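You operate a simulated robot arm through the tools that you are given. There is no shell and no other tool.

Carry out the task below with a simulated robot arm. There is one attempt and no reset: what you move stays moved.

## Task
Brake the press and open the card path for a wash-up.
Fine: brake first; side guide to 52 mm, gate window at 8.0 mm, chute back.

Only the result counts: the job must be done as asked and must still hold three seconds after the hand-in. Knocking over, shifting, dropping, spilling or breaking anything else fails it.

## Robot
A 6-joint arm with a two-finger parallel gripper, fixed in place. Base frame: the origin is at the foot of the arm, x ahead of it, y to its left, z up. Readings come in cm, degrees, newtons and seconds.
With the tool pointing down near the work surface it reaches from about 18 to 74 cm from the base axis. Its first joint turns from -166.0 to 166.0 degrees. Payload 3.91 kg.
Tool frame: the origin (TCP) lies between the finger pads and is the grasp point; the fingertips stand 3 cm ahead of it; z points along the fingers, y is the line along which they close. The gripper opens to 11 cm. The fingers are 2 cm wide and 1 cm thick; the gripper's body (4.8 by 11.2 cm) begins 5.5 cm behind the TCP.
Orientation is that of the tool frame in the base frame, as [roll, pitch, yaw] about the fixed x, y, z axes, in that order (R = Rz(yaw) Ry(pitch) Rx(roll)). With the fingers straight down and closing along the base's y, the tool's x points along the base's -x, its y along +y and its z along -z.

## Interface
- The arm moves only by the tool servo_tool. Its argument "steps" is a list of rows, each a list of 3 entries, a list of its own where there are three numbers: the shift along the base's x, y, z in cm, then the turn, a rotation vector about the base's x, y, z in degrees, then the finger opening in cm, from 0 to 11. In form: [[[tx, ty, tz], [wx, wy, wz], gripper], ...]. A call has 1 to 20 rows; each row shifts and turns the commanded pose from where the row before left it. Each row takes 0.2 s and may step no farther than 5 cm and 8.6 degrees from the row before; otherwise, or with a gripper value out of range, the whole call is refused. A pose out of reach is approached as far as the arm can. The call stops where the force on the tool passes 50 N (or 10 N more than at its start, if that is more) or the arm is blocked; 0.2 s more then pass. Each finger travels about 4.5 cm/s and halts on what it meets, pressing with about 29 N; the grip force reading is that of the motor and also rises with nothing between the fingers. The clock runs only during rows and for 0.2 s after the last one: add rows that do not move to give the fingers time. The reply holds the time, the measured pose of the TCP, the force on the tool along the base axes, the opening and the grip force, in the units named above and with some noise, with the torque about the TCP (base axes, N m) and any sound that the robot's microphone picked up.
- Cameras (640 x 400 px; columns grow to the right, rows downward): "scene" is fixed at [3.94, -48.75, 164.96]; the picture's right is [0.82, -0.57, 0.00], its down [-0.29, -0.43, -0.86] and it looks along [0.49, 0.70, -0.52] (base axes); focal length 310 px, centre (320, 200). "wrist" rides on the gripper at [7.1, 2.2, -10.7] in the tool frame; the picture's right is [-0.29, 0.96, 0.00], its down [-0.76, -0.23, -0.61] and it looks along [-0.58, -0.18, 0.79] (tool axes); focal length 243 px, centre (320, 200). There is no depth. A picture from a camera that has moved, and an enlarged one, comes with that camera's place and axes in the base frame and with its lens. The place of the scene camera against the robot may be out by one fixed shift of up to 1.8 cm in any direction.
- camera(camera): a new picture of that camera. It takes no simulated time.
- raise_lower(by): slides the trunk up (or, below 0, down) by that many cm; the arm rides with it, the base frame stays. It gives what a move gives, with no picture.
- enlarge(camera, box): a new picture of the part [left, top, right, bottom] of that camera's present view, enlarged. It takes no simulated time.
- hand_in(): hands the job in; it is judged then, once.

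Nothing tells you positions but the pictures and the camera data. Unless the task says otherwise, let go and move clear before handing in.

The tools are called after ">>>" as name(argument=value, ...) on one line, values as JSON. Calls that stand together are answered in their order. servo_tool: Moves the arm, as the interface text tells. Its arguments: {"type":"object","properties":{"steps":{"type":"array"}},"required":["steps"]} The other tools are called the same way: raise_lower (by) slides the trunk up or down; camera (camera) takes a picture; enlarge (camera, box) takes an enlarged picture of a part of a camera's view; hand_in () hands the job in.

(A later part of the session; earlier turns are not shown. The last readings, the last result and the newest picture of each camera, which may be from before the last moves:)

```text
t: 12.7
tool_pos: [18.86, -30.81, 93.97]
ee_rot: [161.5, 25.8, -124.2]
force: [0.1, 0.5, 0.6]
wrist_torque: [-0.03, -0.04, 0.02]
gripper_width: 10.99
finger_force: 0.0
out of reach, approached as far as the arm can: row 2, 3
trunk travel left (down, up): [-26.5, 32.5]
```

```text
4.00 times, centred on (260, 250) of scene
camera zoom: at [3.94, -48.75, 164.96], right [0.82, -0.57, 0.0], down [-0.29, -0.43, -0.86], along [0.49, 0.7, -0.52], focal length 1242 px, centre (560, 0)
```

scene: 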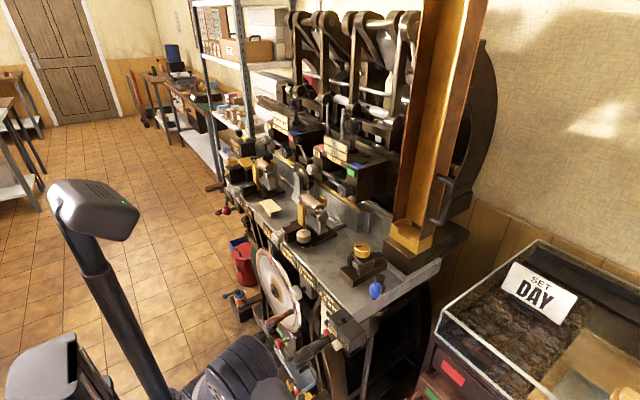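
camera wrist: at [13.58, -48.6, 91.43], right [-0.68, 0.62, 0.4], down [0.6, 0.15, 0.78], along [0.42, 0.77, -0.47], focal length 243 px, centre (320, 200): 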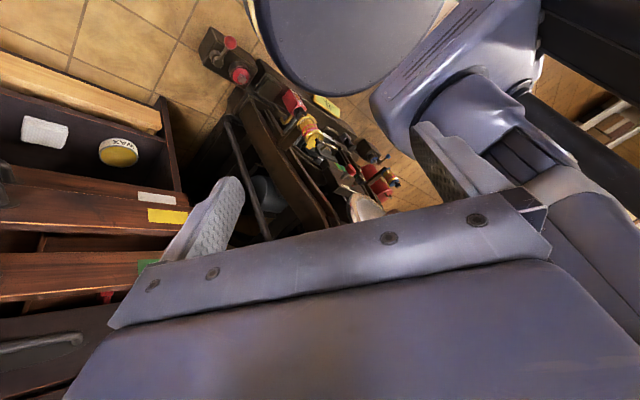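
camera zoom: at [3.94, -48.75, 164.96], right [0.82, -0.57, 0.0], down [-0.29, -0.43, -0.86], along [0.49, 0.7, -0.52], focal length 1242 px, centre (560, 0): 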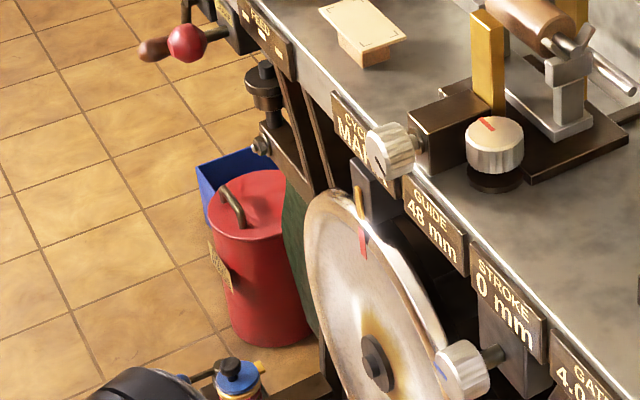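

I can read "BRAKE" on the block under the FEED plate at the left end, with a red-headed stalk at about (35,65,92). I'll raise the trunk, swing over to the left and inspect it closely, then the guide knobs on the way.

>>> raise_lower(by=26)

>>> servo_tool(steps=[[[4, 2, 2], [0, 0, -8], 11], [[4, 2, 2], [0, 0, -8], 11], [[3, 3, 2], [0, 0, -8], 11], [[3, 3, 2], [0, 0, -8], 11], [[0, 4, 0], [0, 0, -8], 11], [[0, 4, 0], [0, 0, -8], 11], [[0, 4, 0], [0, 0, -8], 11], [[0, 4, 0], [0, 8, 0], 11], [[0, 4, 0], [0, 8, 0], 11], [[0, 0, 0], [0, 0, 0], 11]])

>>> camera(camera="wrist")

```text
t: 15.4
tool_pos: [18.98, -30.92, 119.94]
ee_rot: [161.4, 25.8, -124.2]
force: [-0.4, 0.3, 0.5]
wrist_torque: [0.01, -0.02, 0.02]
gripper_width: 11.0
finger_force: 0.1
trunk travel left (down, up): [-52.5, 6.5]
```

```text
t: 17.6
tool_pos: [32.83, -0.68, 127.6]
ee_rot: [161.5, 9.7, 179.8]
force: [0.1, -0.9, 0.2]
wrist_torque: [0.01, 0.04, 0.01]
gripper_width: 10.99
finger_force: 0.0
out of reach, approached as far as the arm can: row 1
trunk travel left (down, up): [-52.5, 6.5]
```

```text
taken
camera wrist: at [24.03, -1.98, 137.15], right [0.24, 0.91, 0.35], down [0.66, -0.41, 0.63], along [0.71, 0.08, -0.7], focal length 243 px, centre (320, 200)
```

wrist: 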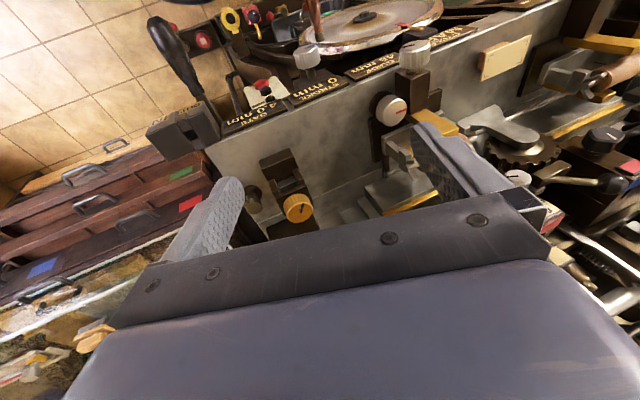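

Now I continue toward the left (y≈40) while levelling the tool.

>>> servo_tool(steps=[[[0, 4.5, 0.5], [-6, 0, 0], 11], [[0, 4.5, 0.5], [-6, 0, 0], 11], [[0, 4.5, 0.5], [-6, 0, 0], 11], [[0, 4.5, 0.5], [0, 0, 0], 11], [[0, 0, 0], [0, 0, 0], 11]])

>>> camera(camera="wrist")

>>> servo_tool(steps=[[[0, 4.5, 0], [0, 0, 0], 11], [[0, 4.5, 0], [0, 0, 0], 11], [[0, 4.5, 0], [0, 0, 0], 11], [[0, 4.5, 0], [0, 0, 0], 11], [[0, 4.5, 0], [0, 0, 0], 11], [[0, 0, 0], [0, 0, 0], 11]])

>>> camera(camera="wrist")

```text
t: 18.8
tool_pos: [32.93, 17.51, 129.49]
ee_rot: [179.7, 9.4, -177.2]
force: [-0.1, 0.0, 1.1]
wrist_torque: [-0.01, 0.01, 0.02]
gripper_width: 11.02
finger_force: 0.0
trunk travel left (down, up): [-52.5, 6.5]
```

```text
taken
camera wrist: at [24.03, 19.1, 139.03], right [0.24, 0.97, 0.05], down [0.66, -0.2, 0.72], along [0.71, -0.14, -0.69], focal length 243 px, centre (320, 200)
```

wrist: 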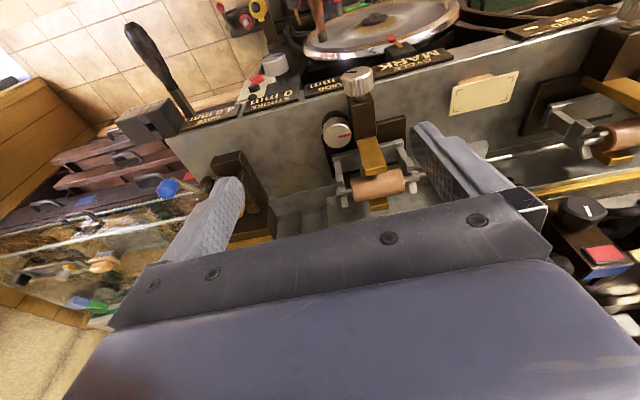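

```text
t: 20.2
tool_pos: [32.82, 39.83, 129.52]
ee_rot: [179.7, 9.4, -177.2]
force: [0.9, 0.6, -0.5]
wrist_torque: [0.02, -0.02, 0.03]
gripper_width: 11.02
finger_force: 0.1
trunk travel left (down, up): [-52.5, 6.5]
```

```text
taken
camera wrist: at [24.04, 41.53, 138.99], right [0.24, 0.97, 0.05], down [0.66, -0.2, 0.72], along [0.71, -0.14, -0.69], focal length 243 px, centre (320, 200)
```

wrist: 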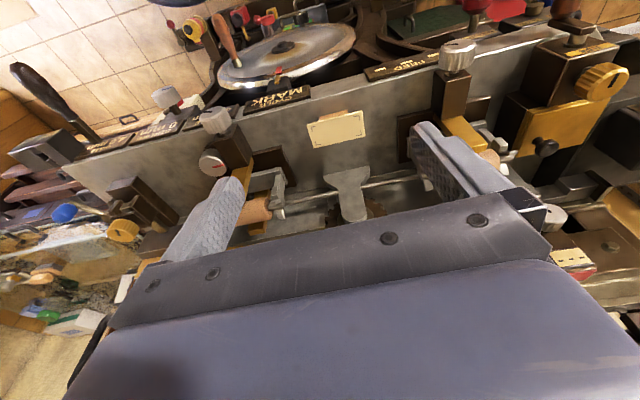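

The red brake part appears at the top right of the wrist view; I'll zoom there and at the center station.

>>> enlarge(camera="wrist", box=[420, 0, 640, 140])

>>> enlarge(camera="wrist", box=[180, 80, 420, 230])

>>> servo_tool(steps=[[[-1.5, 4.5, 0], [0, 0, 0], 11], [[-1.5, 4.5, 0], [0, 0, 0], 11], [[-2, 2, 0], [0, 0, 0], 11], [[0, 0, 0], [0, 0, 0], 11]])

>>> camera(camera="wrist")

```text
2.86 times, centred on (530, 70) of wrist
camera zoom: at [24.04, 41.53, 138.99], right [0.24, 0.97, 0.05], down [0.66, -0.2, 0.72], along [0.71, -0.14, -0.69], focal length 693 px, centre (-280, 571)
```

zoom: 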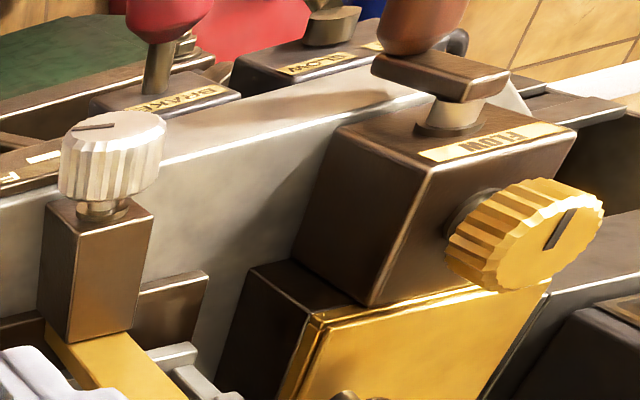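

```text
2.67 times, centred on (300, 155) of wrist
camera zoom: at [24.04, 41.53, 138.99], right [0.24, 0.97, 0.05], down [0.66, -0.2, 0.72], along [0.71, -0.14, -0.69], focal length 647 px, centre (373, 320)
```

zoom: 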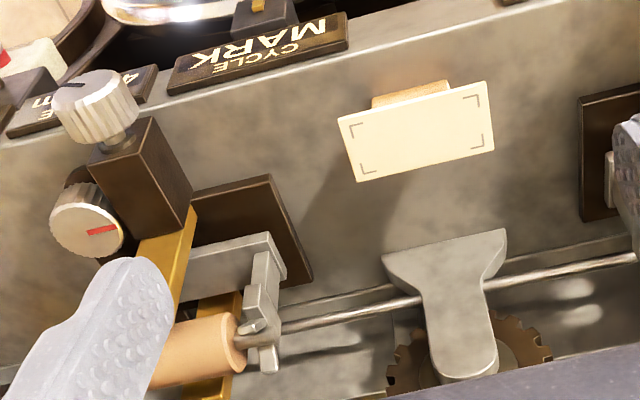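

```text
t: 21.2
tool_pos: [27.84, 50.44, 129.61]
ee_rot: [179.8, 9.4, -177.1]
force: [-0.8, 0.1, -0.7]
wrist_torque: [0.01, 0.02, 0.01]
gripper_width: 11.02
finger_force: 0.2
trunk travel left (down, up): [-52.5, 6.5]
```

```text
taken
camera wrist: at [19.06, 52.12, 139.03], right [0.24, 0.97, 0.05], down [0.66, -0.2, 0.72], along [0.71, -0.14, -0.69], focal length 243 px, centre (320, 200)
```

wrist: 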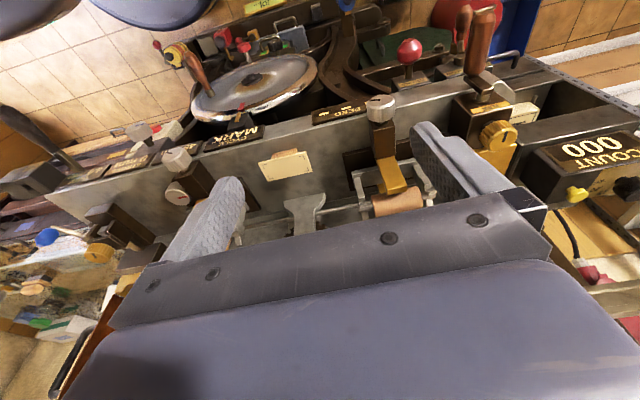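

BRAKE confirmed for the red knob, next to it another (SLOW/BLOW) crank. I'll zoom on the brake.

>>> enlarge(camera="wrist", box=[370, 10, 530, 130])

>>> enlarge(camera="wrist", box=[300, 80, 460, 220])

>>> enlarge(camera="wrist", box=[20, 100, 260, 280])

>>> enlarge(camera="scene", box=[205, 175, 255, 225])

```text
3.33 times, centred on (450, 70) of wrist
camera zoom: at [19.06, 52.12, 139.03], right [0.24, 0.97, 0.05], down [0.66, -0.2, 0.72], along [0.71, -0.14, -0.69], focal length 809 px, centre (-113, 633)
```

zoom: 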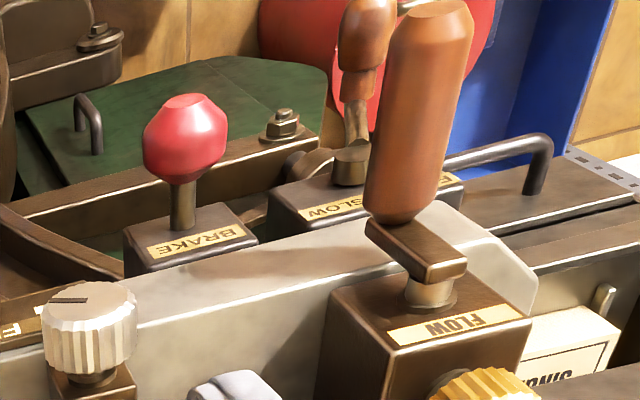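

```text
2.86 times, centred on (380, 150) of wrist
camera zoom: at [19.06, 52.12, 139.03], right [0.24, 0.97, 0.05], down [0.66, -0.2, 0.72], along [0.71, -0.14, -0.69], focal length 693 px, centre (149, 343)
```

zoom: 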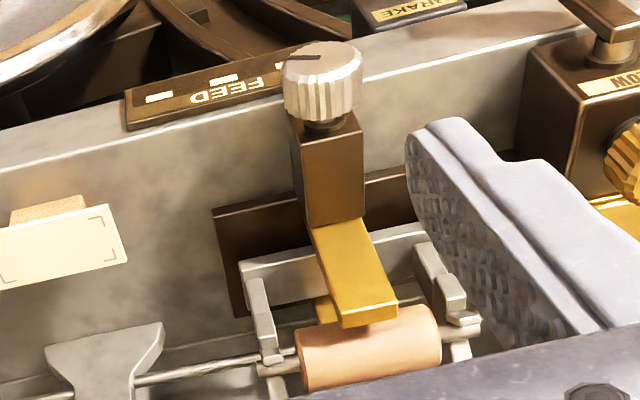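

```text
2.22 times, centred on (140, 190) of wrist
camera zoom: at [19.06, 52.12, 139.03], right [0.24, 0.97, 0.05], down [0.66, -0.2, 0.72], along [0.71, -0.14, -0.69], focal length 539 px, centre (720, 222)
```

zoom: 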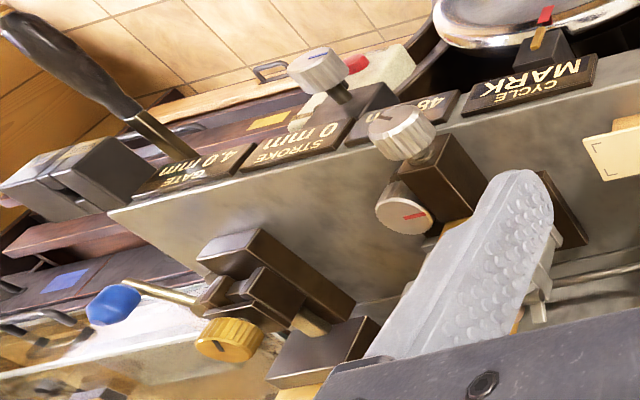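

```text
8.00 times, centred on (230, 200) of scene
camera zoom: at [3.94, -48.75, 164.96], right [0.82, -0.57, 0.0], down [-0.29, -0.43, -0.86], along [0.49, 0.7, -0.52], focal length 2483 px, centre (1040, 200)
```

zoom: 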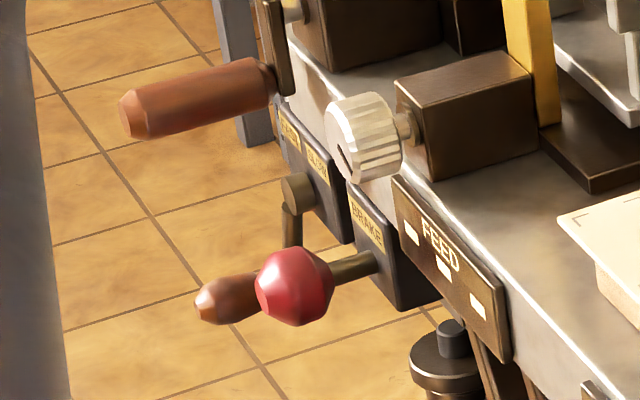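

BRAKE is a red mushroom knob on a rod along -x at about (35.5, 66, 92.8); the FLOW crank handle (≈(30–37,72,102)) must be avoided. I'll tilt the tool forward 45° and yaw ~25°, descend to a pre-grasp behind the knob, and check by picture.

>>> servo_tool(steps=[[[0, 0, 0], [0, -7.2, 0], 8], [[0, 0, 0], [0, -7.2, 0], 8], [[0, 0, 0], [0, -7.2, 0], 8], [[0, 0, 0], [0, -7.2, 0], 8], [[0, 0, 0], [0, -7, 0], 8], [[0, 0, 0], [0, 0, 7.4], 8], [[0, 0, 0], [0, 0, 7.4], 8], [[0, 0, 0], [0, 0, 7.4], 8], [[0, 0, 0], [0, 0, 0], 8]])

>>> camera(camera="wrist")

```text
t: 23.2
tool_pos: [27.89, 50.69, 129.49]
ee_rot: [-177.9, 45.1, -153.7]
force: [0.1, -0.7, 0.3]
wrist_torque: [-0.04, 0.01, 0.02]
gripper_width: 7.99
finger_force: 0.0
trunk travel left (down, up): [-52.5, 6.5]
```

```text
taken
camera wrist: at [15.58, 47.37, 132.08], right [-0.22, 0.96, 0.18], down [0.18, -0.14, 0.97], along [0.96, 0.24, -0.14], focal length 243 px, centre (320, 200)
```

wrist: 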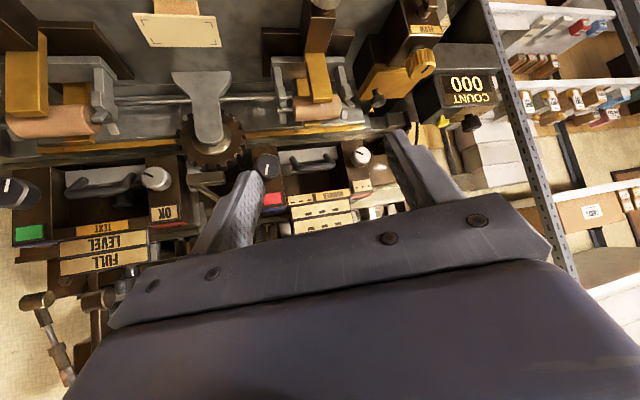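

The orientation works well. Now I descend toward the pre-grasp point in front of the brake knob.

>>> servo_tool(steps=[[[-1, 1, -4.5], [0, 0, 0], 8], [[-1, 1, -4.5], [0, 0, 0], 8], [[0, 1, -4.5], [0, 0, 0], 8], [[0, 2, -4.5], [0, 0, 0], 8], [[0, 2, -4], [0, 0, 0], 8], [[0, 0, 0], [0, 0, 0], 8]])

>>> camera(camera="wrist")

>>> camera(camera="scene")

```text
t: 24.6
tool_pos: [25.81, 57.73, 107.93]
ee_rot: [-177.9, 45.0, -153.7]
force: [0.2, 0.3, 0.0]
wrist_torque: [-0.02, -0.02, -0.03]
gripper_width: 7.99
finger_force: 0.1
trunk travel left (down, up): [-52.5, 6.5]
```

```text
taken
camera wrist: at [13.46, 54.48, 110.42], right [-0.22, 0.96, 0.18], down [0.18, -0.14, 0.97], along [0.96, 0.24, -0.14], focal length 243 px, centre (320, 200)
```

wrist: 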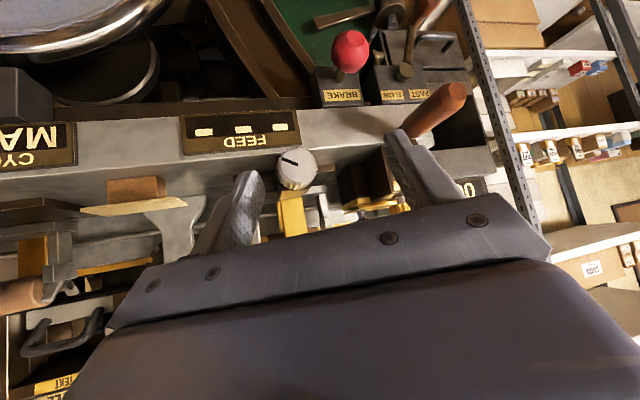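

```text
taken
```

scene: 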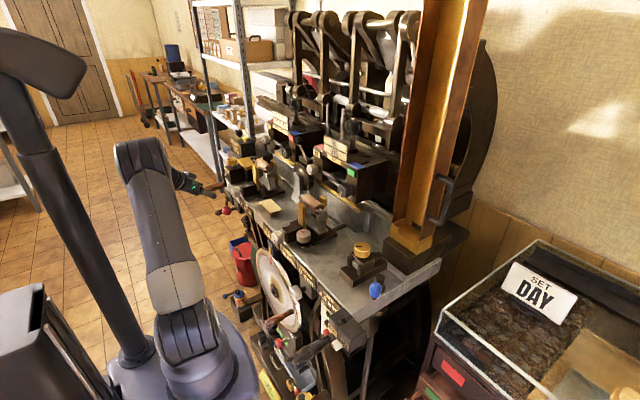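

Clear view of the brake. I refine the ball to ≈(36.4,66.9,90.4); zooming for detail.

>>> enlarge(camera="wrist", box=[290, 10, 480, 140])

```text
3.08 times, centred on (385, 75) of wrist
camera zoom: at [13.46, 54.48, 110.42], right [-0.22, 0.96, 0.18], down [0.18, -0.14, 0.97], along [0.96, 0.24, -0.14], focal length 746 px, centre (120, 585)
```

zoom: 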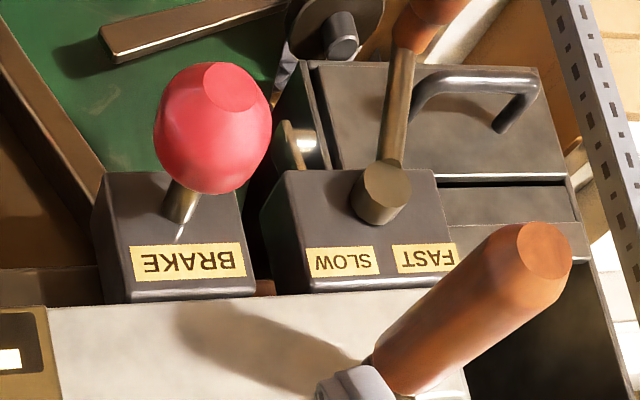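

It's a push/pull knob. I approach along the tool axis and stop around the ball before closing.

>>> servo_tool(steps=[[[2.6, 3.2, -2.5], [0, 0, 0], 8], [[2.7, 3.2, -3], [0, 0, 0], 8], [[0, 0, -3], [0, 0, 0], 8], [[0, 0, -3], [0, 0, 0], 8], [[0, 0, 0], [0, 0, 0], 8]])

>>> camera(camera="wrist")

>>> enlarge(camera="scene", box=[160, 140, 280, 230])

```text
refused: row 2 steps farther than a row can; nothing moved
```

```text
taken
camera wrist: at [13.46, 54.48, 110.42], right [-0.22, 0.96, 0.18], down [0.18, -0.14, 0.97], along [0.96, 0.24, -0.14], focal length 243 px, centre (320, 200)
```

wrist: 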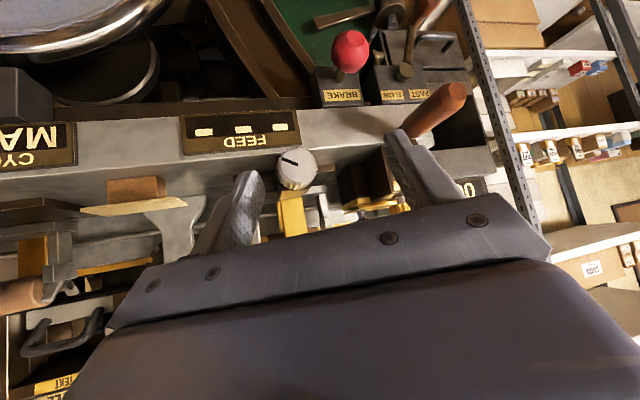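

```text
4.44 times, centred on (220, 185) of scene
camera zoom: at [3.94, -48.75, 164.96], right [0.82, -0.57, 0.0], down [-0.29, -0.43, -0.86], along [0.49, 0.7, -0.52], focal length 1380 px, centre (764, 267)
```

zoom: 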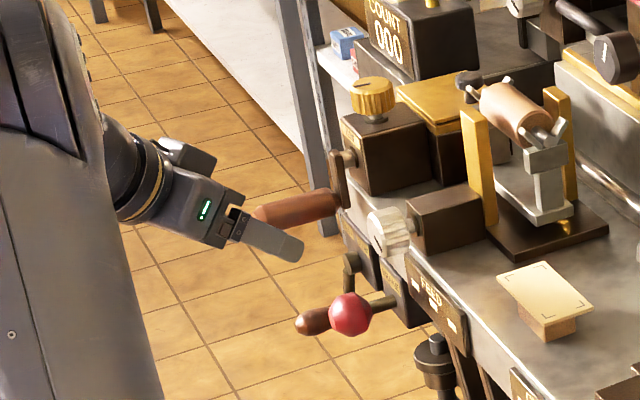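

>>> servo_tool(steps=[[[2.0, 2.4, -3], [0, 0, 0], 8], [[2.0, 2.4, -3], [0, 0, 0], 8], [[1.3, 1.6, -3], [0, 0, 0], 8], [[0, 0, -2.4], [0, 0, 0], 8], [[0, 0, 0], [0, 0, 0], 8]])

>>> camera(camera="wrist")

>>> enlarge(camera="scene", box=[160, 140, 280, 230])

```text
t: 25.8
tool_pos: [31.19, 64.05, 96.51]
ee_rot: [-177.8, 45.2, -153.8]
force: [0.7, -1.3, -0.6]
wrist_torque: [-0.02, 0.02, 0.04]
gripper_width: 8.01
finger_force: 0.0
trunk travel left (down, up): [-52.5, 6.5]
```

```text
taken
camera wrist: at [18.83, 60.78, 98.97], right [-0.22, 0.96, 0.18], down [0.18, -0.14, 0.97], along [0.96, 0.24, -0.14], focal length 243 px, centre (320, 200)
```

wrist: 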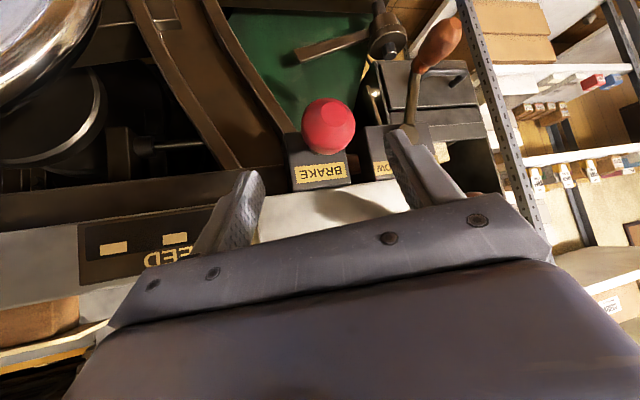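

```text
4.44 times, centred on (220, 185) of scene
camera zoom: at [3.94, -48.75, 164.96], right [0.82, -0.57, 0.0], down [-0.29, -0.43, -0.86], along [0.49, 0.7, -0.52], focal length 1380 px, centre (764, 267)
```

zoom: 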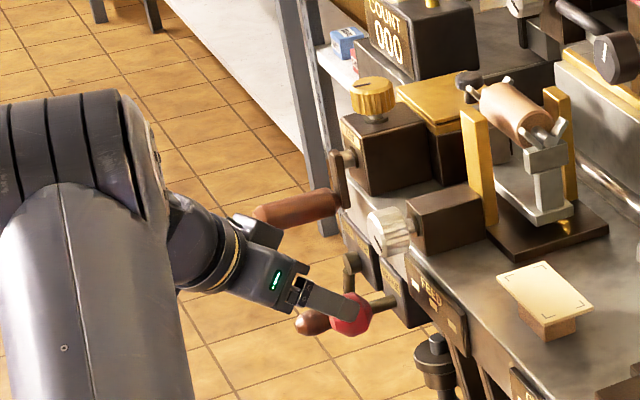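

Consistent. I advance so the ball is between the pads and close gently.

>>> servo_tool(steps=[[[1.7, 0.9, -1.9], [0, 0, 0], 8], [[1.7, 0.9, -1.9], [0, 0, 0], 8], [[1.4, 0.9, -1.7], [0, 0, 0], 8], [[0, 0, 0], [0, 0, 8e-10], 8]])

>>> camera(camera="wrist")

>>> enlarge(camera="scene", box=[180, 160, 280, 230])

```text
t: 26.8
tool_pos: [35.91, 66.82, 90.94]
ee_rot: [-177.9, 45.2, -153.8]
force: [-0.3, 0.6, 0.3]
wrist_torque: [0.01, 0.0, -0.03]
gripper_width: 8.02
finger_force: 0.0
trunk travel left (down, up): [-52.5, 6.5]
```

```text
taken
camera wrist: at [23.57, 63.53, 93.44], right [-0.22, 0.96, 0.18], down [0.18, -0.14, 0.97], along [0.96, 0.24, -0.14], focal length 243 px, centre (320, 200)
```

wrist: 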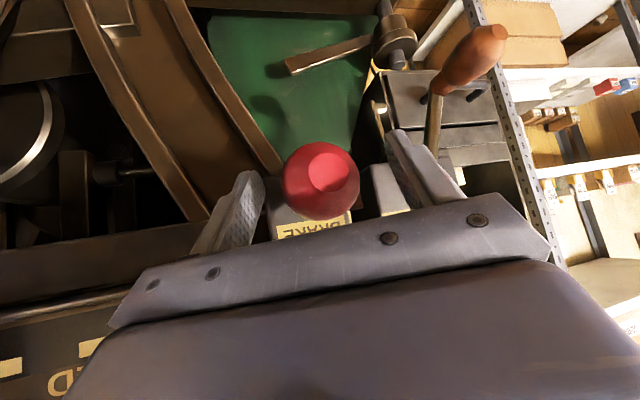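

```text
5.71 times, centred on (230, 195) of scene
camera zoom: at [3.94, -48.75, 164.96], right [0.82, -0.57, 0.0], down [-0.29, -0.43, -0.86], along [0.49, 0.7, -0.52], focal length 1774 px, centre (834, 229)
```

zoom: 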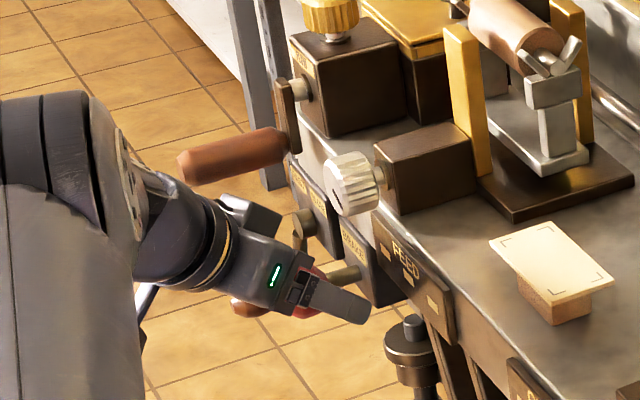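

The ball is centred between the fingers. Closing.

>>> servo_tool(steps=[[[0, 0, 0], [0, 0, 0], 4], [[0, 0, 0], [0, 0, 0], 4], [[0, 0, 0], [0, 0, 0], 4], [[0, 0, 0], [0, 0, 0], 4]])

```text
t: 27.8
tool_pos: [35.83, 66.76, 90.9]
ee_rot: [-178.0, 45.0, -153.8]
force: [-0.2, 0.3, 0.0]
wrist_torque: [-0.05, -0.08, -0.04]
gripper_width: 4.25
finger_force: 44.6
trunk travel left (down, up): [-52.5, 6.5]
```

Gripped (4.25 cm). Now a gentle push inward along +x.

>>> servo_tool(steps=[[[0.5, 0, 0], [0, 0, 0], 3.5], [[0.5, 0, 0], [0, 0, 0], 3.5], [[0.5, 0, 0], [0, 0, 0], 3.5]])

```text
t: 28.6
tool_pos: [36.82, 67.2, 91.08]
ee_rot: [-178.1, 45.3, -153.4]
force: [-41.2, 9.4, -0.9]
wrist_torque: [-0.04, 0.4, 0.11]
gripper_width: 4.33
finger_force: 44.6
trunk travel left (down, up): [-52.5, 6.5]
```

It resists with 41 N after 1 cm. Check whether the rod moved.

>>> enlarge(camera="scene", box=[200, 175, 270, 225])

>>> camera(camera="wrist")

```text
8.00 times, centred on (235, 200) of scene
camera zoom: at [3.94, -48.75, 164.96], right [0.82, -0.57, 0.0], down [-0.29, -0.43, -0.86], along [0.49, 0.7, -0.52], focal length 2483 px, centre (1000, 200)
```

zoom: 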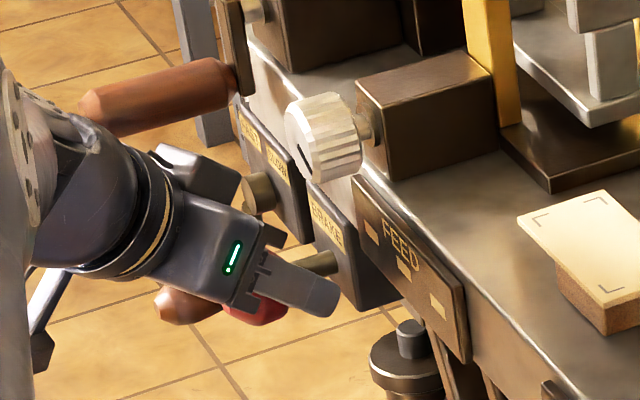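

```text
taken
camera wrist: at [24.49, 63.8, 93.41], right [-0.22, 0.96, 0.18], down [0.18, -0.14, 0.97], along [0.96, 0.25, -0.14], focal length 243 px, centre (320, 200)
```

wrist: 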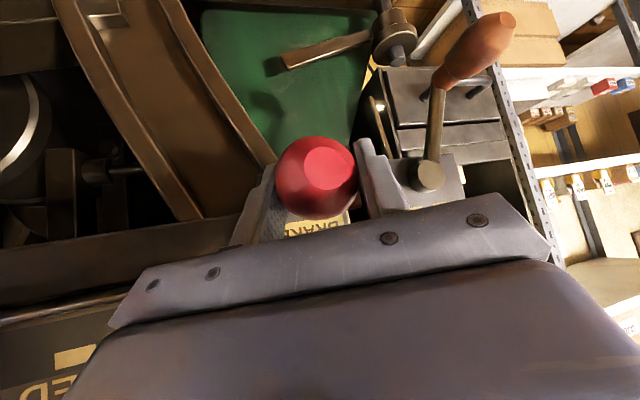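

The knob didn't move in (the ball looks ~1 cm closer to the camera, so the grip slid). I return to neutral and try pulling gently.

>>> servo_tool(steps=[[[-0.5, 0, 0], [0, 0, 0], 3.5], [[-0.5, 0, 0], [0, 0, 0], 3.5], [[-0.3, 0, 0], [0, 0, 0], 3.5]])

```text
t: 29.4
tool_pos: [36.27, 67.22, 90.95]
ee_rot: [-178.1, 45.4, -153.9]
force: [7.7, 34.6, 4.0]
wrist_torque: [0.41, -0.84, -0.47]
gripper_width: 4.3
finger_force: 45.1
trunk travel left (down, up): [-52.5, 6.5]
```

There's lateral stress from an off-centre grip (≈0.4 cm in y). I'll relieve it, then pull -x.

>>> servo_tool(steps=[[[0, 0.4, 0], [0, 0, 0], 3.5], [[-0.4, 0, 0], [0, 0, 0], 3.5], [[-0.4, 0, 0], [0, 0, 0], 3.5]])

```text
t: 30.2
tool_pos: [35.64, 67.14, 90.87]
ee_rot: [-177.9, 45.2, -154.0]
force: [4.2, 6.2, 18.9]
wrist_torque: [-0.13, -0.25, -0.24]
gripper_width: 4.27
finger_force: 44.3
trunk travel left (down, up): [-52.5, 6.5]
```

>>> servo_tool(steps=[[[-0.4, 0, 0], [0, 0, 0], 3.5], [[-0.4, 0, 0], [0, 0, 0], 3.5]])

>>> camera(camera="wrist")

```text
t: 30.8
tool_pos: [34.49, 67.34, 90.92]
ee_rot: [-178.1, 45.3, -153.9]
force: [3.3, -0.8, 25.5]
wrist_torque: [-0.21, 0.16, -0.39]
gripper_width: 4.27
finger_force: 45.0
trunk travel left (down, up): [-52.5, 6.5]
```

```text
taken
camera wrist: at [22.22, 63.91, 93.39], right [-0.21, 0.96, 0.18], down [0.18, -0.14, 0.97], along [0.96, 0.24, -0.14], focal length 243 px, centre (320, 200)
```

wrist: 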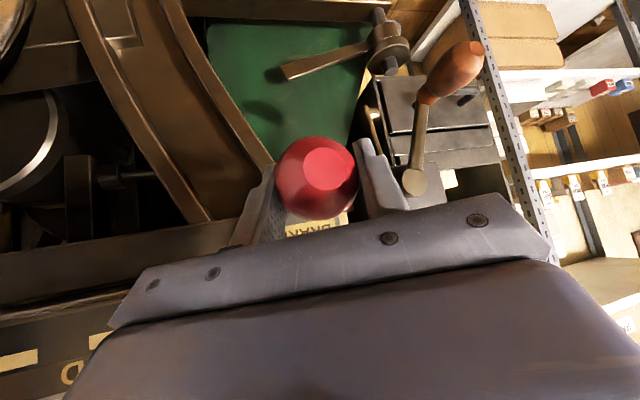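

The knob moved outward with the gripper: pulling works, with low force. I keep pulling in small steps, relieving the z stress.

>>> servo_tool(steps=[[[-0.4, 0, 0.3], [0, 0, 0], 3.5], [[-0.4, 0, 0], [0, 0, 0], 3.5]])

>>> enlarge(camera="scene", box=[200, 175, 270, 225])

```text
t: 31.4
tool_pos: [33.6, 67.16, 90.89]
ee_rot: [-177.9, 45.1, -153.8]
force: [0.8, 1.0, 10.1]
wrist_torque: [0.22, -0.72, 0.09]
gripper_width: 4.28
finger_force: 45.0
trunk travel left (down, up): [-52.5, 6.5]
```

```text
8.00 times, centred on (235, 200) of scene
camera zoom: at [3.94, -48.75, 164.96], right [0.82, -0.57, 0.0], down [-0.29, -0.43, -0.86], along [0.49, 0.7, -0.52], focal length 2483 px, centre (1000, 200)
```

zoom: 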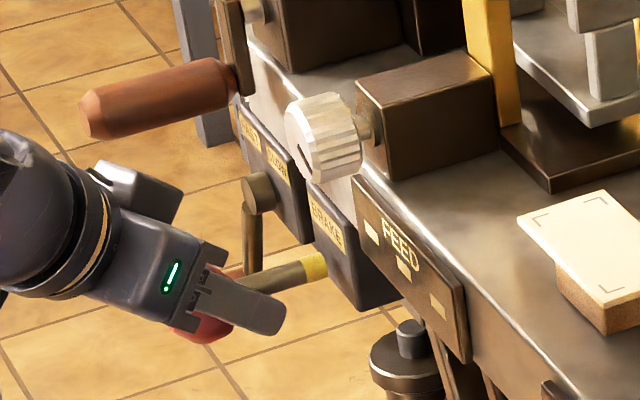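

A yellow ring has appeared on the rod, marking the pulled-out state. I continue until it stops.

>>> servo_tool(steps=[[[-0.4, 0, 0], [0, 0, 0], 3.5], [[-0.4, 0, 0], [0, 0, 0], 3.5]])

>>> enlarge(camera="scene", box=[200, 175, 270, 225])

```text
t: 32.0
tool_pos: [33.31, 67.17, 90.95]
ee_rot: [-177.8, 45.1, -154.0]
force: [11.2, 4.0, 5.1]
wrist_torque: [-0.25, 0.34, 0.26]
gripper_width: 4.3
finger_force: 45.2
trunk travel left (down, up): [-52.5, 6.5]
```

```text
8.00 times, centred on (235, 200) of scene
camera zoom: at [3.94, -48.75, 164.96], right [0.82, -0.57, 0.0], down [-0.29, -0.43, -0.86], along [0.49, 0.7, -0.52], focal length 2483 px, centre (1000, 200)
```

zoom: 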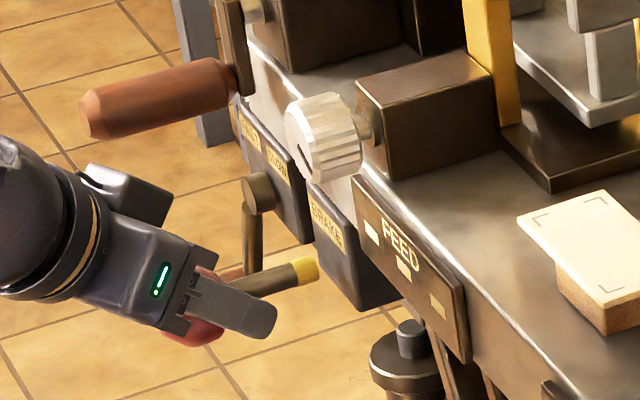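

I need to check whether the rod is still seated in the block; zooming in.

>>> enlarge(camera="scene", box=[225, 195, 255, 220])

>>> camera(camera="wrist")

>>> enlarge(camera="wrist", box=[250, 110, 400, 250])

```text
16.00 times, centred on (240, 208) of scene
camera zoom: at [3.94, -48.75, 164.96], right [0.82, -0.57, 0.0], down [-0.29, -0.43, -0.86], along [0.49, 0.7, -0.52], focal length 4966 px, centre (1600, 80)
```

zoom: 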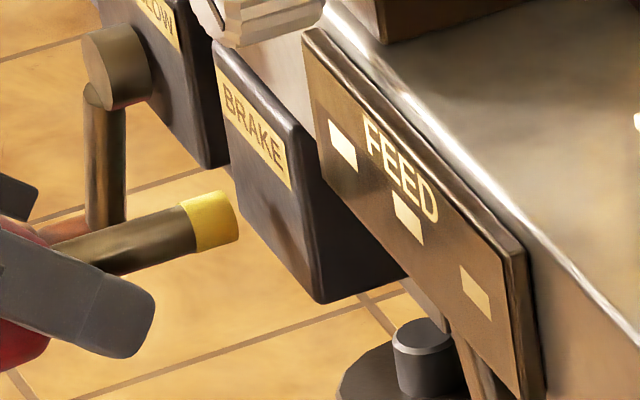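

```text
taken
camera wrist: at [20.84, 63.92, 93.42], right [-0.21, 0.96, 0.18], down [0.18, -0.14, 0.97], along [0.96, 0.24, -0.14], focal length 243 px, centre (320, 200)
```

wrist: 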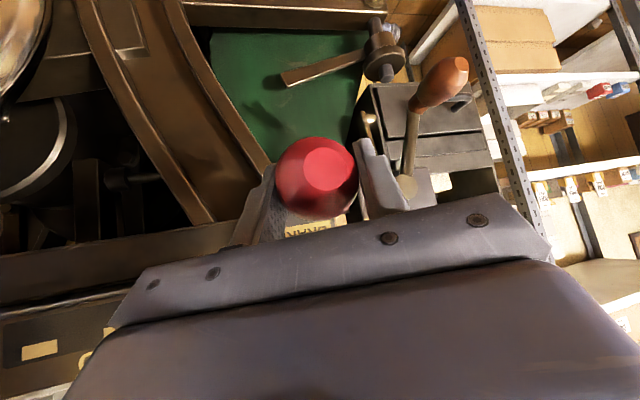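

```text
2.86 times, centred on (325, 180) of wrist
camera zoom: at [20.84, 63.92, 93.42], right [-0.21, 0.96, 0.18], down [0.18, -0.14, 0.97], along [0.96, 0.24, -0.14], focal length 693 px, centre (306, 257)
```

zoom: 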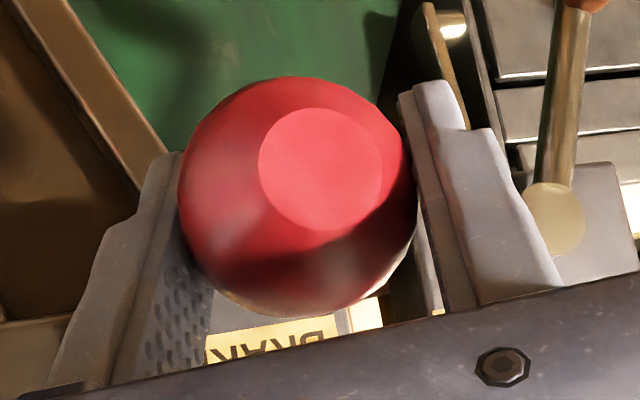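

The force rose at the last step; I test whether that's the end stop with one more small pull.

>>> servo_tool(steps=[[[-0.3, 0, 0], [0, 0, 0], 3.5]])

```text
t: 32.4
tool_pos: [33.22, 67.17, 90.89]
ee_rot: [-177.8, 45.2, -154.0]
force: [28.5, 10.2, -0.2]
wrist_torque: [0.28, -0.57, -0.02]
gripper_width: 4.29
finger_force: 45.1
trunk travel left (down, up): [-52.5, 6.5]
```

End stop confirmed. I relax, open the fingers and back off to see whether it stays out.

>>> servo_tool(steps=[[[0.4, -0.1, 0], [0, 0, 0], 4], [[0, 0, 0], [0, 0, 0], 8], [[0, 0, 0], [0, 0, 0], 8], [[0, 0, 0], [0, 0, 0], 8], [[-1.9, -0.9, 2.1], [0, 0, 0], 8], [[-1.9, -0.9, 2.1], [0, 0, 0], 8], [[-1.9, -0.9, 2.1], [0, 0, 0], 8], [[0, 0, 0], [0, 0, 0], 8]])

>>> enlarge(camera="scene", box=[200, 175, 270, 225])

>>> camera(camera="wrist")

```text
t: 34.2
tool_pos: [27.28, 64.24, 96.99]
ee_rot: [-178.0, 45.2, -153.8]
force: [-0.4, -0.3, 0.0]
wrist_torque: [0.01, -0.01, 0.01]
gripper_width: 8.01
finger_force: 0.1
trunk travel left (down, up): [-52.5, 6.5]
```

```text
8.00 times, centred on (235, 200) of scene
camera zoom: at [3.94, -48.75, 164.96], right [0.82, -0.57, 0.0], down [-0.29, -0.43, -0.86], along [0.49, 0.7, -0.52], focal length 2483 px, centre (1000, 200)
```

zoom: 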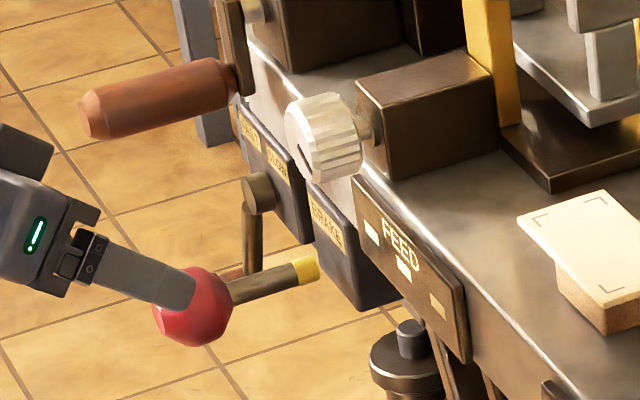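

```text
taken
camera wrist: at [15.0, 60.95, 99.63], right [-0.22, 0.96, 0.18], down [0.18, -0.14, 0.97], along [0.96, 0.24, -0.14], focal length 243 px, centre (320, 200)
```

wrist: 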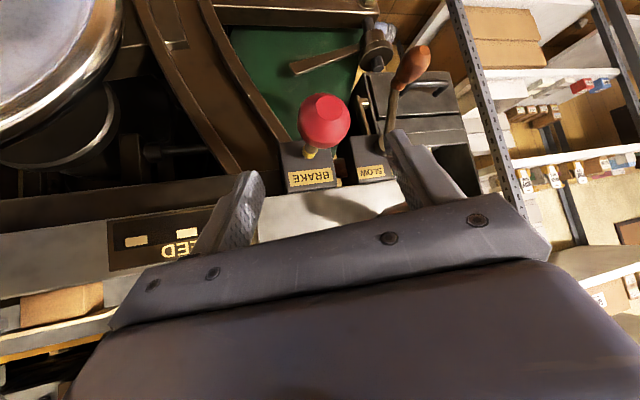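

Brake stays out with yellow ring showing. Now I retreat up and move to the centre to inspect the guide knob and display.

>>> servo_tool(steps=[[[-0.5, -2, 4], [0, 0, 0], 8], [[0, -2, 4.5], [0, 0, 0], 8], [[0, -3, 4], [0, 0, -7.4], 8], [[0, -3, 4], [0, 0, -7.4], 8], [[1, -3, 4], [0, 0, -7.4], 8], [[1, -4.5, 2], [0, 7.2, 0], 8], [[1, -4.5, 0], [0, 7.2, 0], 8], [[1, -4.5, 0], [0, 7.2, 0], 8], [[1, -4.5, 0], [0, 0, 0], 8], [[0, -4.5, 0], [0, 0, 0], 8], [[0, 0, 0], [0, 0, 0], 8]])

>>> camera(camera="wrist")

```text
refused: row 5 steps farther than a row can; nothing moved
```

```text
taken
camera wrist: at [15.0, 60.95, 99.63], right [-0.22, 0.96, 0.18], down [0.18, -0.14, 0.97], along [0.96, 0.24, -0.14], focal length 243 px, centre (320, 200)
```

wrist: 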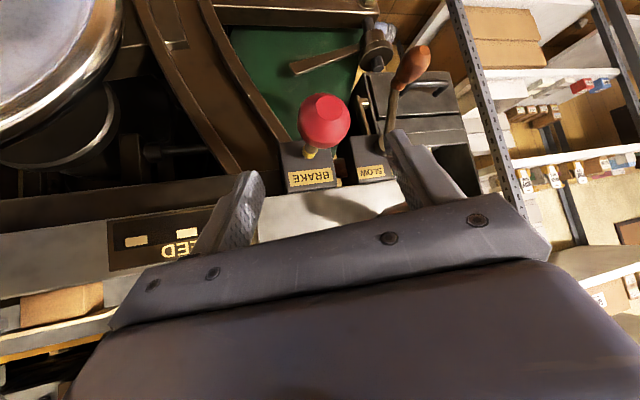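

>>> servo_tool(steps=[[[-0.5, -2, 4], [0, 0, 0], 8], [[0, -2, 4.5], [0, 0, 0], 8], [[0, -3, 3.9], [0, 0, -7.4], 8], [[0, -3, 3.9], [0, 0, -7.4], 8], [[0, -3, 3.9], [0, 0, -7.4], 8], [[1, -4.4, 2], [0, 7.2, 0], 8], [[1, -4.5, 0], [0, 7.2, 0], 8], [[1, -4.5, 0], [0, 7.2, 0], 8], [[1, -4.5, 0], [0, 0, 0], 8], [[0, -4.5, 0], [0, 0, 0], 8], [[0, 0, 0], [0, 0, 0], 8]])

>>> camera(camera="wrist")

```text
t: 36.6
tool_pos: [30.81, 28.83, 119.7]
ee_rot: [-179.5, 23.6, -176.9]
force: [0.2, -0.1, 0.1]
wrist_torque: [0.0, -0.02, 0.02]
gripper_width: 8.02
finger_force: 0.0
trunk travel left (down, up): [-52.5, 6.5]
```

```text
taken
camera wrist: at [19.94, 30.41, 126.68], right [0.22, 0.97, 0.11], down [0.46, -0.2, 0.86], along [0.86, -0.14, -0.49], focal length 243 px, centre (320, 200)
```

wrist: 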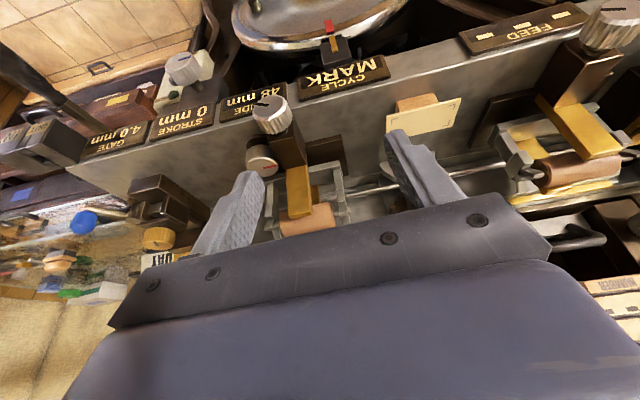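

I'll zoom on the central station to understand the guide mechanism.

>>> enlarge(camera="wrist", box=[200, 70, 400, 240])

>>> enlarge(camera="scene", box=[275, 185, 355, 265])

>>> enlarge(camera="wrist", box=[20, 100, 240, 270])

```text
2.35 times, centred on (300, 155) of wrist
camera zoom: at [19.94, 30.41, 126.68], right [0.22, 0.97, 0.11], down [0.46, -0.2, 0.86], along [0.86, -0.14, -0.49], focal length 571 px, centre (367, 306)
```

zoom: 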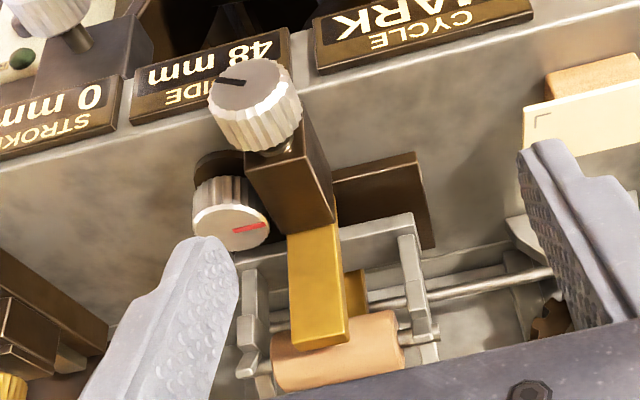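

```text
5.00 times, centred on (315, 225) of scene
camera zoom: at [3.94, -48.75, 164.96], right [0.82, -0.57, 0.0], down [-0.29, -0.43, -0.86], along [0.49, 0.7, -0.52], focal length 1552 px, centre (345, 75)
```

zoom: 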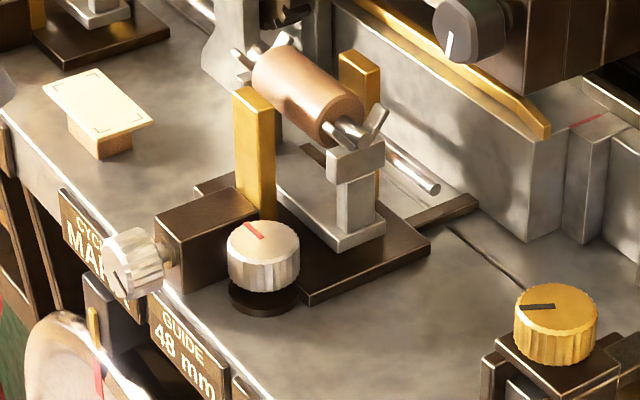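

```text
2.35 times, centred on (130, 185) of wrist
camera zoom: at [19.94, 30.41, 126.68], right [0.22, 0.97, 0.11], down [0.46, -0.2, 0.86], along [0.86, -0.14, -0.49], focal length 571 px, centre (767, 235)
```

zoom: 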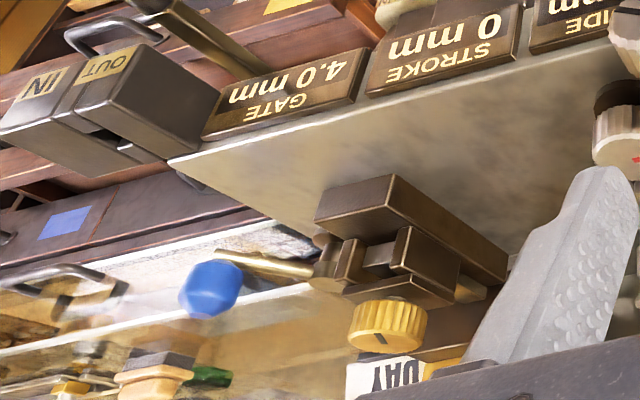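

The red-marked knob (vertical axis, at ≈(45.2,18.8), top z≈105) is next to the GUIDE display and is the best guide candidate; the black-marked ones are duplicated on roller stations. I'll position the tool straight down above it, with the fingers closing mostly along x to clear the neighbouring block.

>>> servo_tool(steps=[[[1, -1, 2], [0, 8, 0], 6.5], [[1, -1, 2], [0, 8, 0], 6.5], [[2, -2, 2], [0, 7.6, 0], 6.5], [[2, -2, 0], [0, 0, 7.5], 6.5], [[2, -2, 0], [0, 0, 7.5], 6.5], [[2, -1, 0], [0, 0, 7.5], 6.5], [[2, -1, 0], [0, 0, 7.5], 6.5], [[1, 0, 0], [0, 0, 7.5], 6.5], [[1, 0, 0], [0, 0, 7.5], 6.5], [[0.4, 0, 0], [0, 0, 7.5], 6.5], [[0, 0, 0], [0, 0, 7.5], 6.5], [[0, 0, 0], [0, 0, 7], 6.5], [[0, 0, 0], [0, 0, 0], 6.5]])

>>> camera(camera="wrist")

>>> camera(camera="scene")

```text
t: 39.4
tool_pos: [45.28, 18.96, 125.6]
ee_rot: [179.3, 0.0, -110.1]
force: [0.8, 0.1, 0.3]
wrist_torque: [-0.01, 0.05, 0.03]
gripper_width: 6.49
finger_force: 0.0
trunk travel left (down, up): [-52.5, 6.5]
```

```text
taken
camera wrist: at [41.03, 13.01, 136.4], right [-0.8, 0.6, 0.01], down [0.48, 0.63, 0.6], along [0.36, 0.49, -0.8], focal length 243 px, centre (320, 200)
```

wrist: 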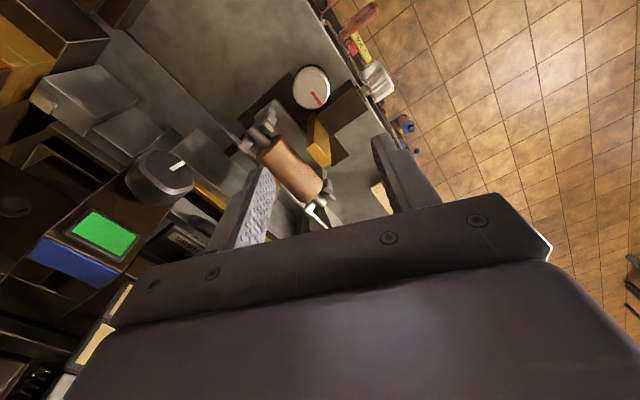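

```text
taken
```

scene: 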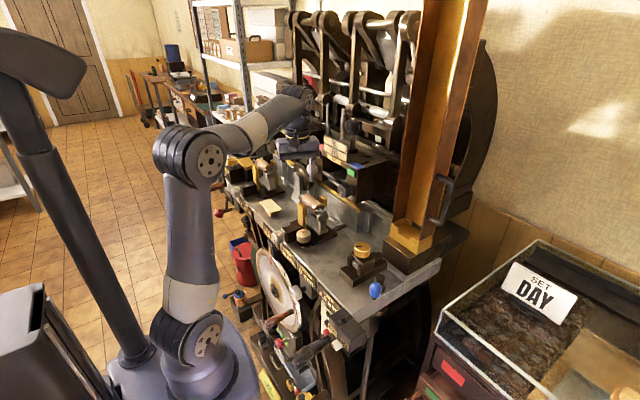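

Alignment is close. Zooming for a precise centre of the knob and the gap to neighbours.

>>> enlarge(camera="wrist", box=[230, 30, 400, 190])

>>> enlarge(camera="scene", box=[275, 215, 335, 300])

```text
2.50 times, centred on (315, 110) of wrist
camera zoom: at [41.03, 13.01, 136.4], right [-0.8, 0.6, 0.01], down [0.48, 0.63, 0.6], along [0.36, 0.49, -0.8], focal length 606 px, centre (332, 425)
```

zoom: 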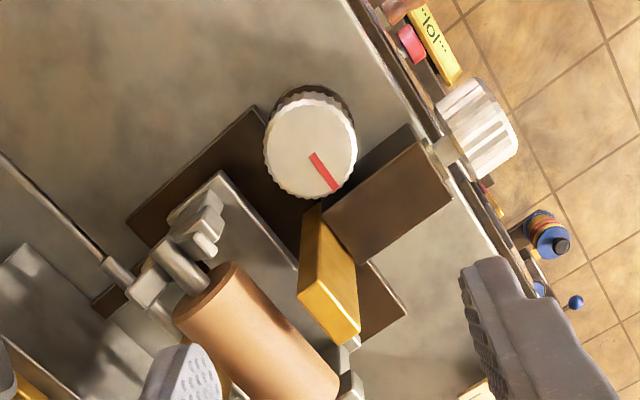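

```text
4.71 times, centred on (305, 258) of scene
camera zoom: at [3.94, -48.75, 164.96], right [0.82, -0.57, 0.0], down [-0.29, -0.43, -0.86], along [0.49, 0.7, -0.52], focal length 1461 px, centre (391, -71)
```

zoom: 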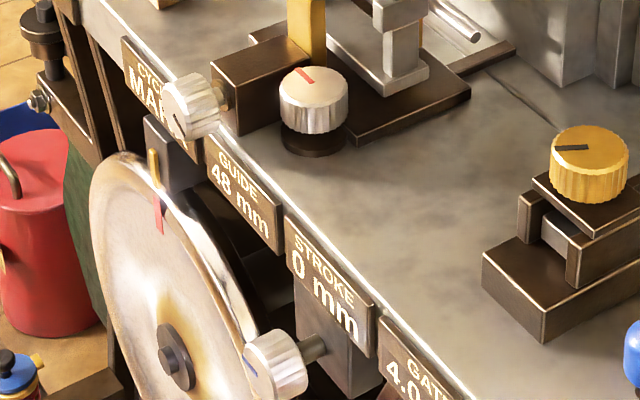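

The knob centre is about (46.0,18.4). I'll shift over it and descend with the fingers on its front/back sides, watching force.

>>> servo_tool(steps=[[[0.7, -0.5, 0], [0, 0, 0], 6.5], [[0, 0, -4.5], [0, 0, 0], 6.5], [[0, 0, -4.5], [0, 0, 0], 6.5], [[0, 0, -3.5], [0, 0, 0], 6.5], [[0, 0, 0], [0, 0, 0], 6.5]])

>>> camera(camera="wrist")

>>> enlarge(camera="scene", box=[250, 180, 350, 300])

```text
t: 40.4
tool_pos: [46.37, 18.17, 115.03]
ee_rot: [-179.3, 0.9, -110.3]
force: [-11.4, -4.3, 18.5]
wrist_torque: [-0.24, -0.4, -0.27]
gripper_width: 5.99
finger_force: 0.0
trunk travel left (down, up): [-52.5, 6.5]
stopped in row 4: the force on the tool passed its limit at 68 N (the readings are from after the stop); the commanded pose is now the measured one
```

```text
taken
camera wrist: at [41.75, 12.02, 125.63], right [-0.8, 0.6, 0.0], down [0.47, 0.63, 0.62], along [0.38, 0.5, -0.78], focal length 243 px, centre (320, 200)
```

wrist: 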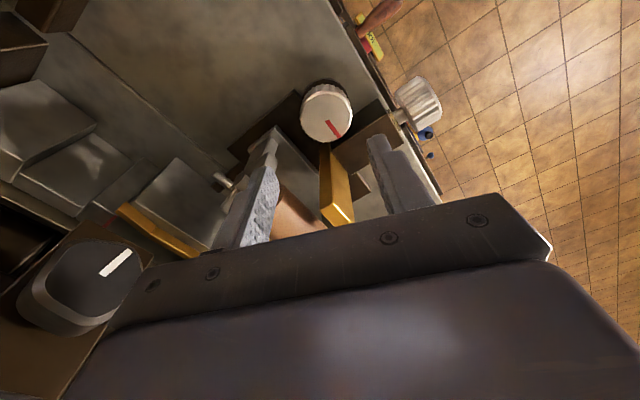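

```text
3.33 times, centred on (300, 240) of scene
camera zoom: at [3.94, -48.75, 164.96], right [0.82, -0.57, 0.0], down [-0.29, -0.43, -0.86], along [0.49, 0.7, -0.52], focal length 1035 px, centre (387, 67)
```

zoom: 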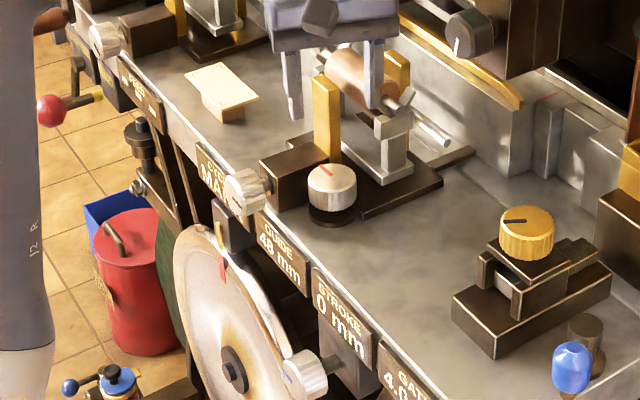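

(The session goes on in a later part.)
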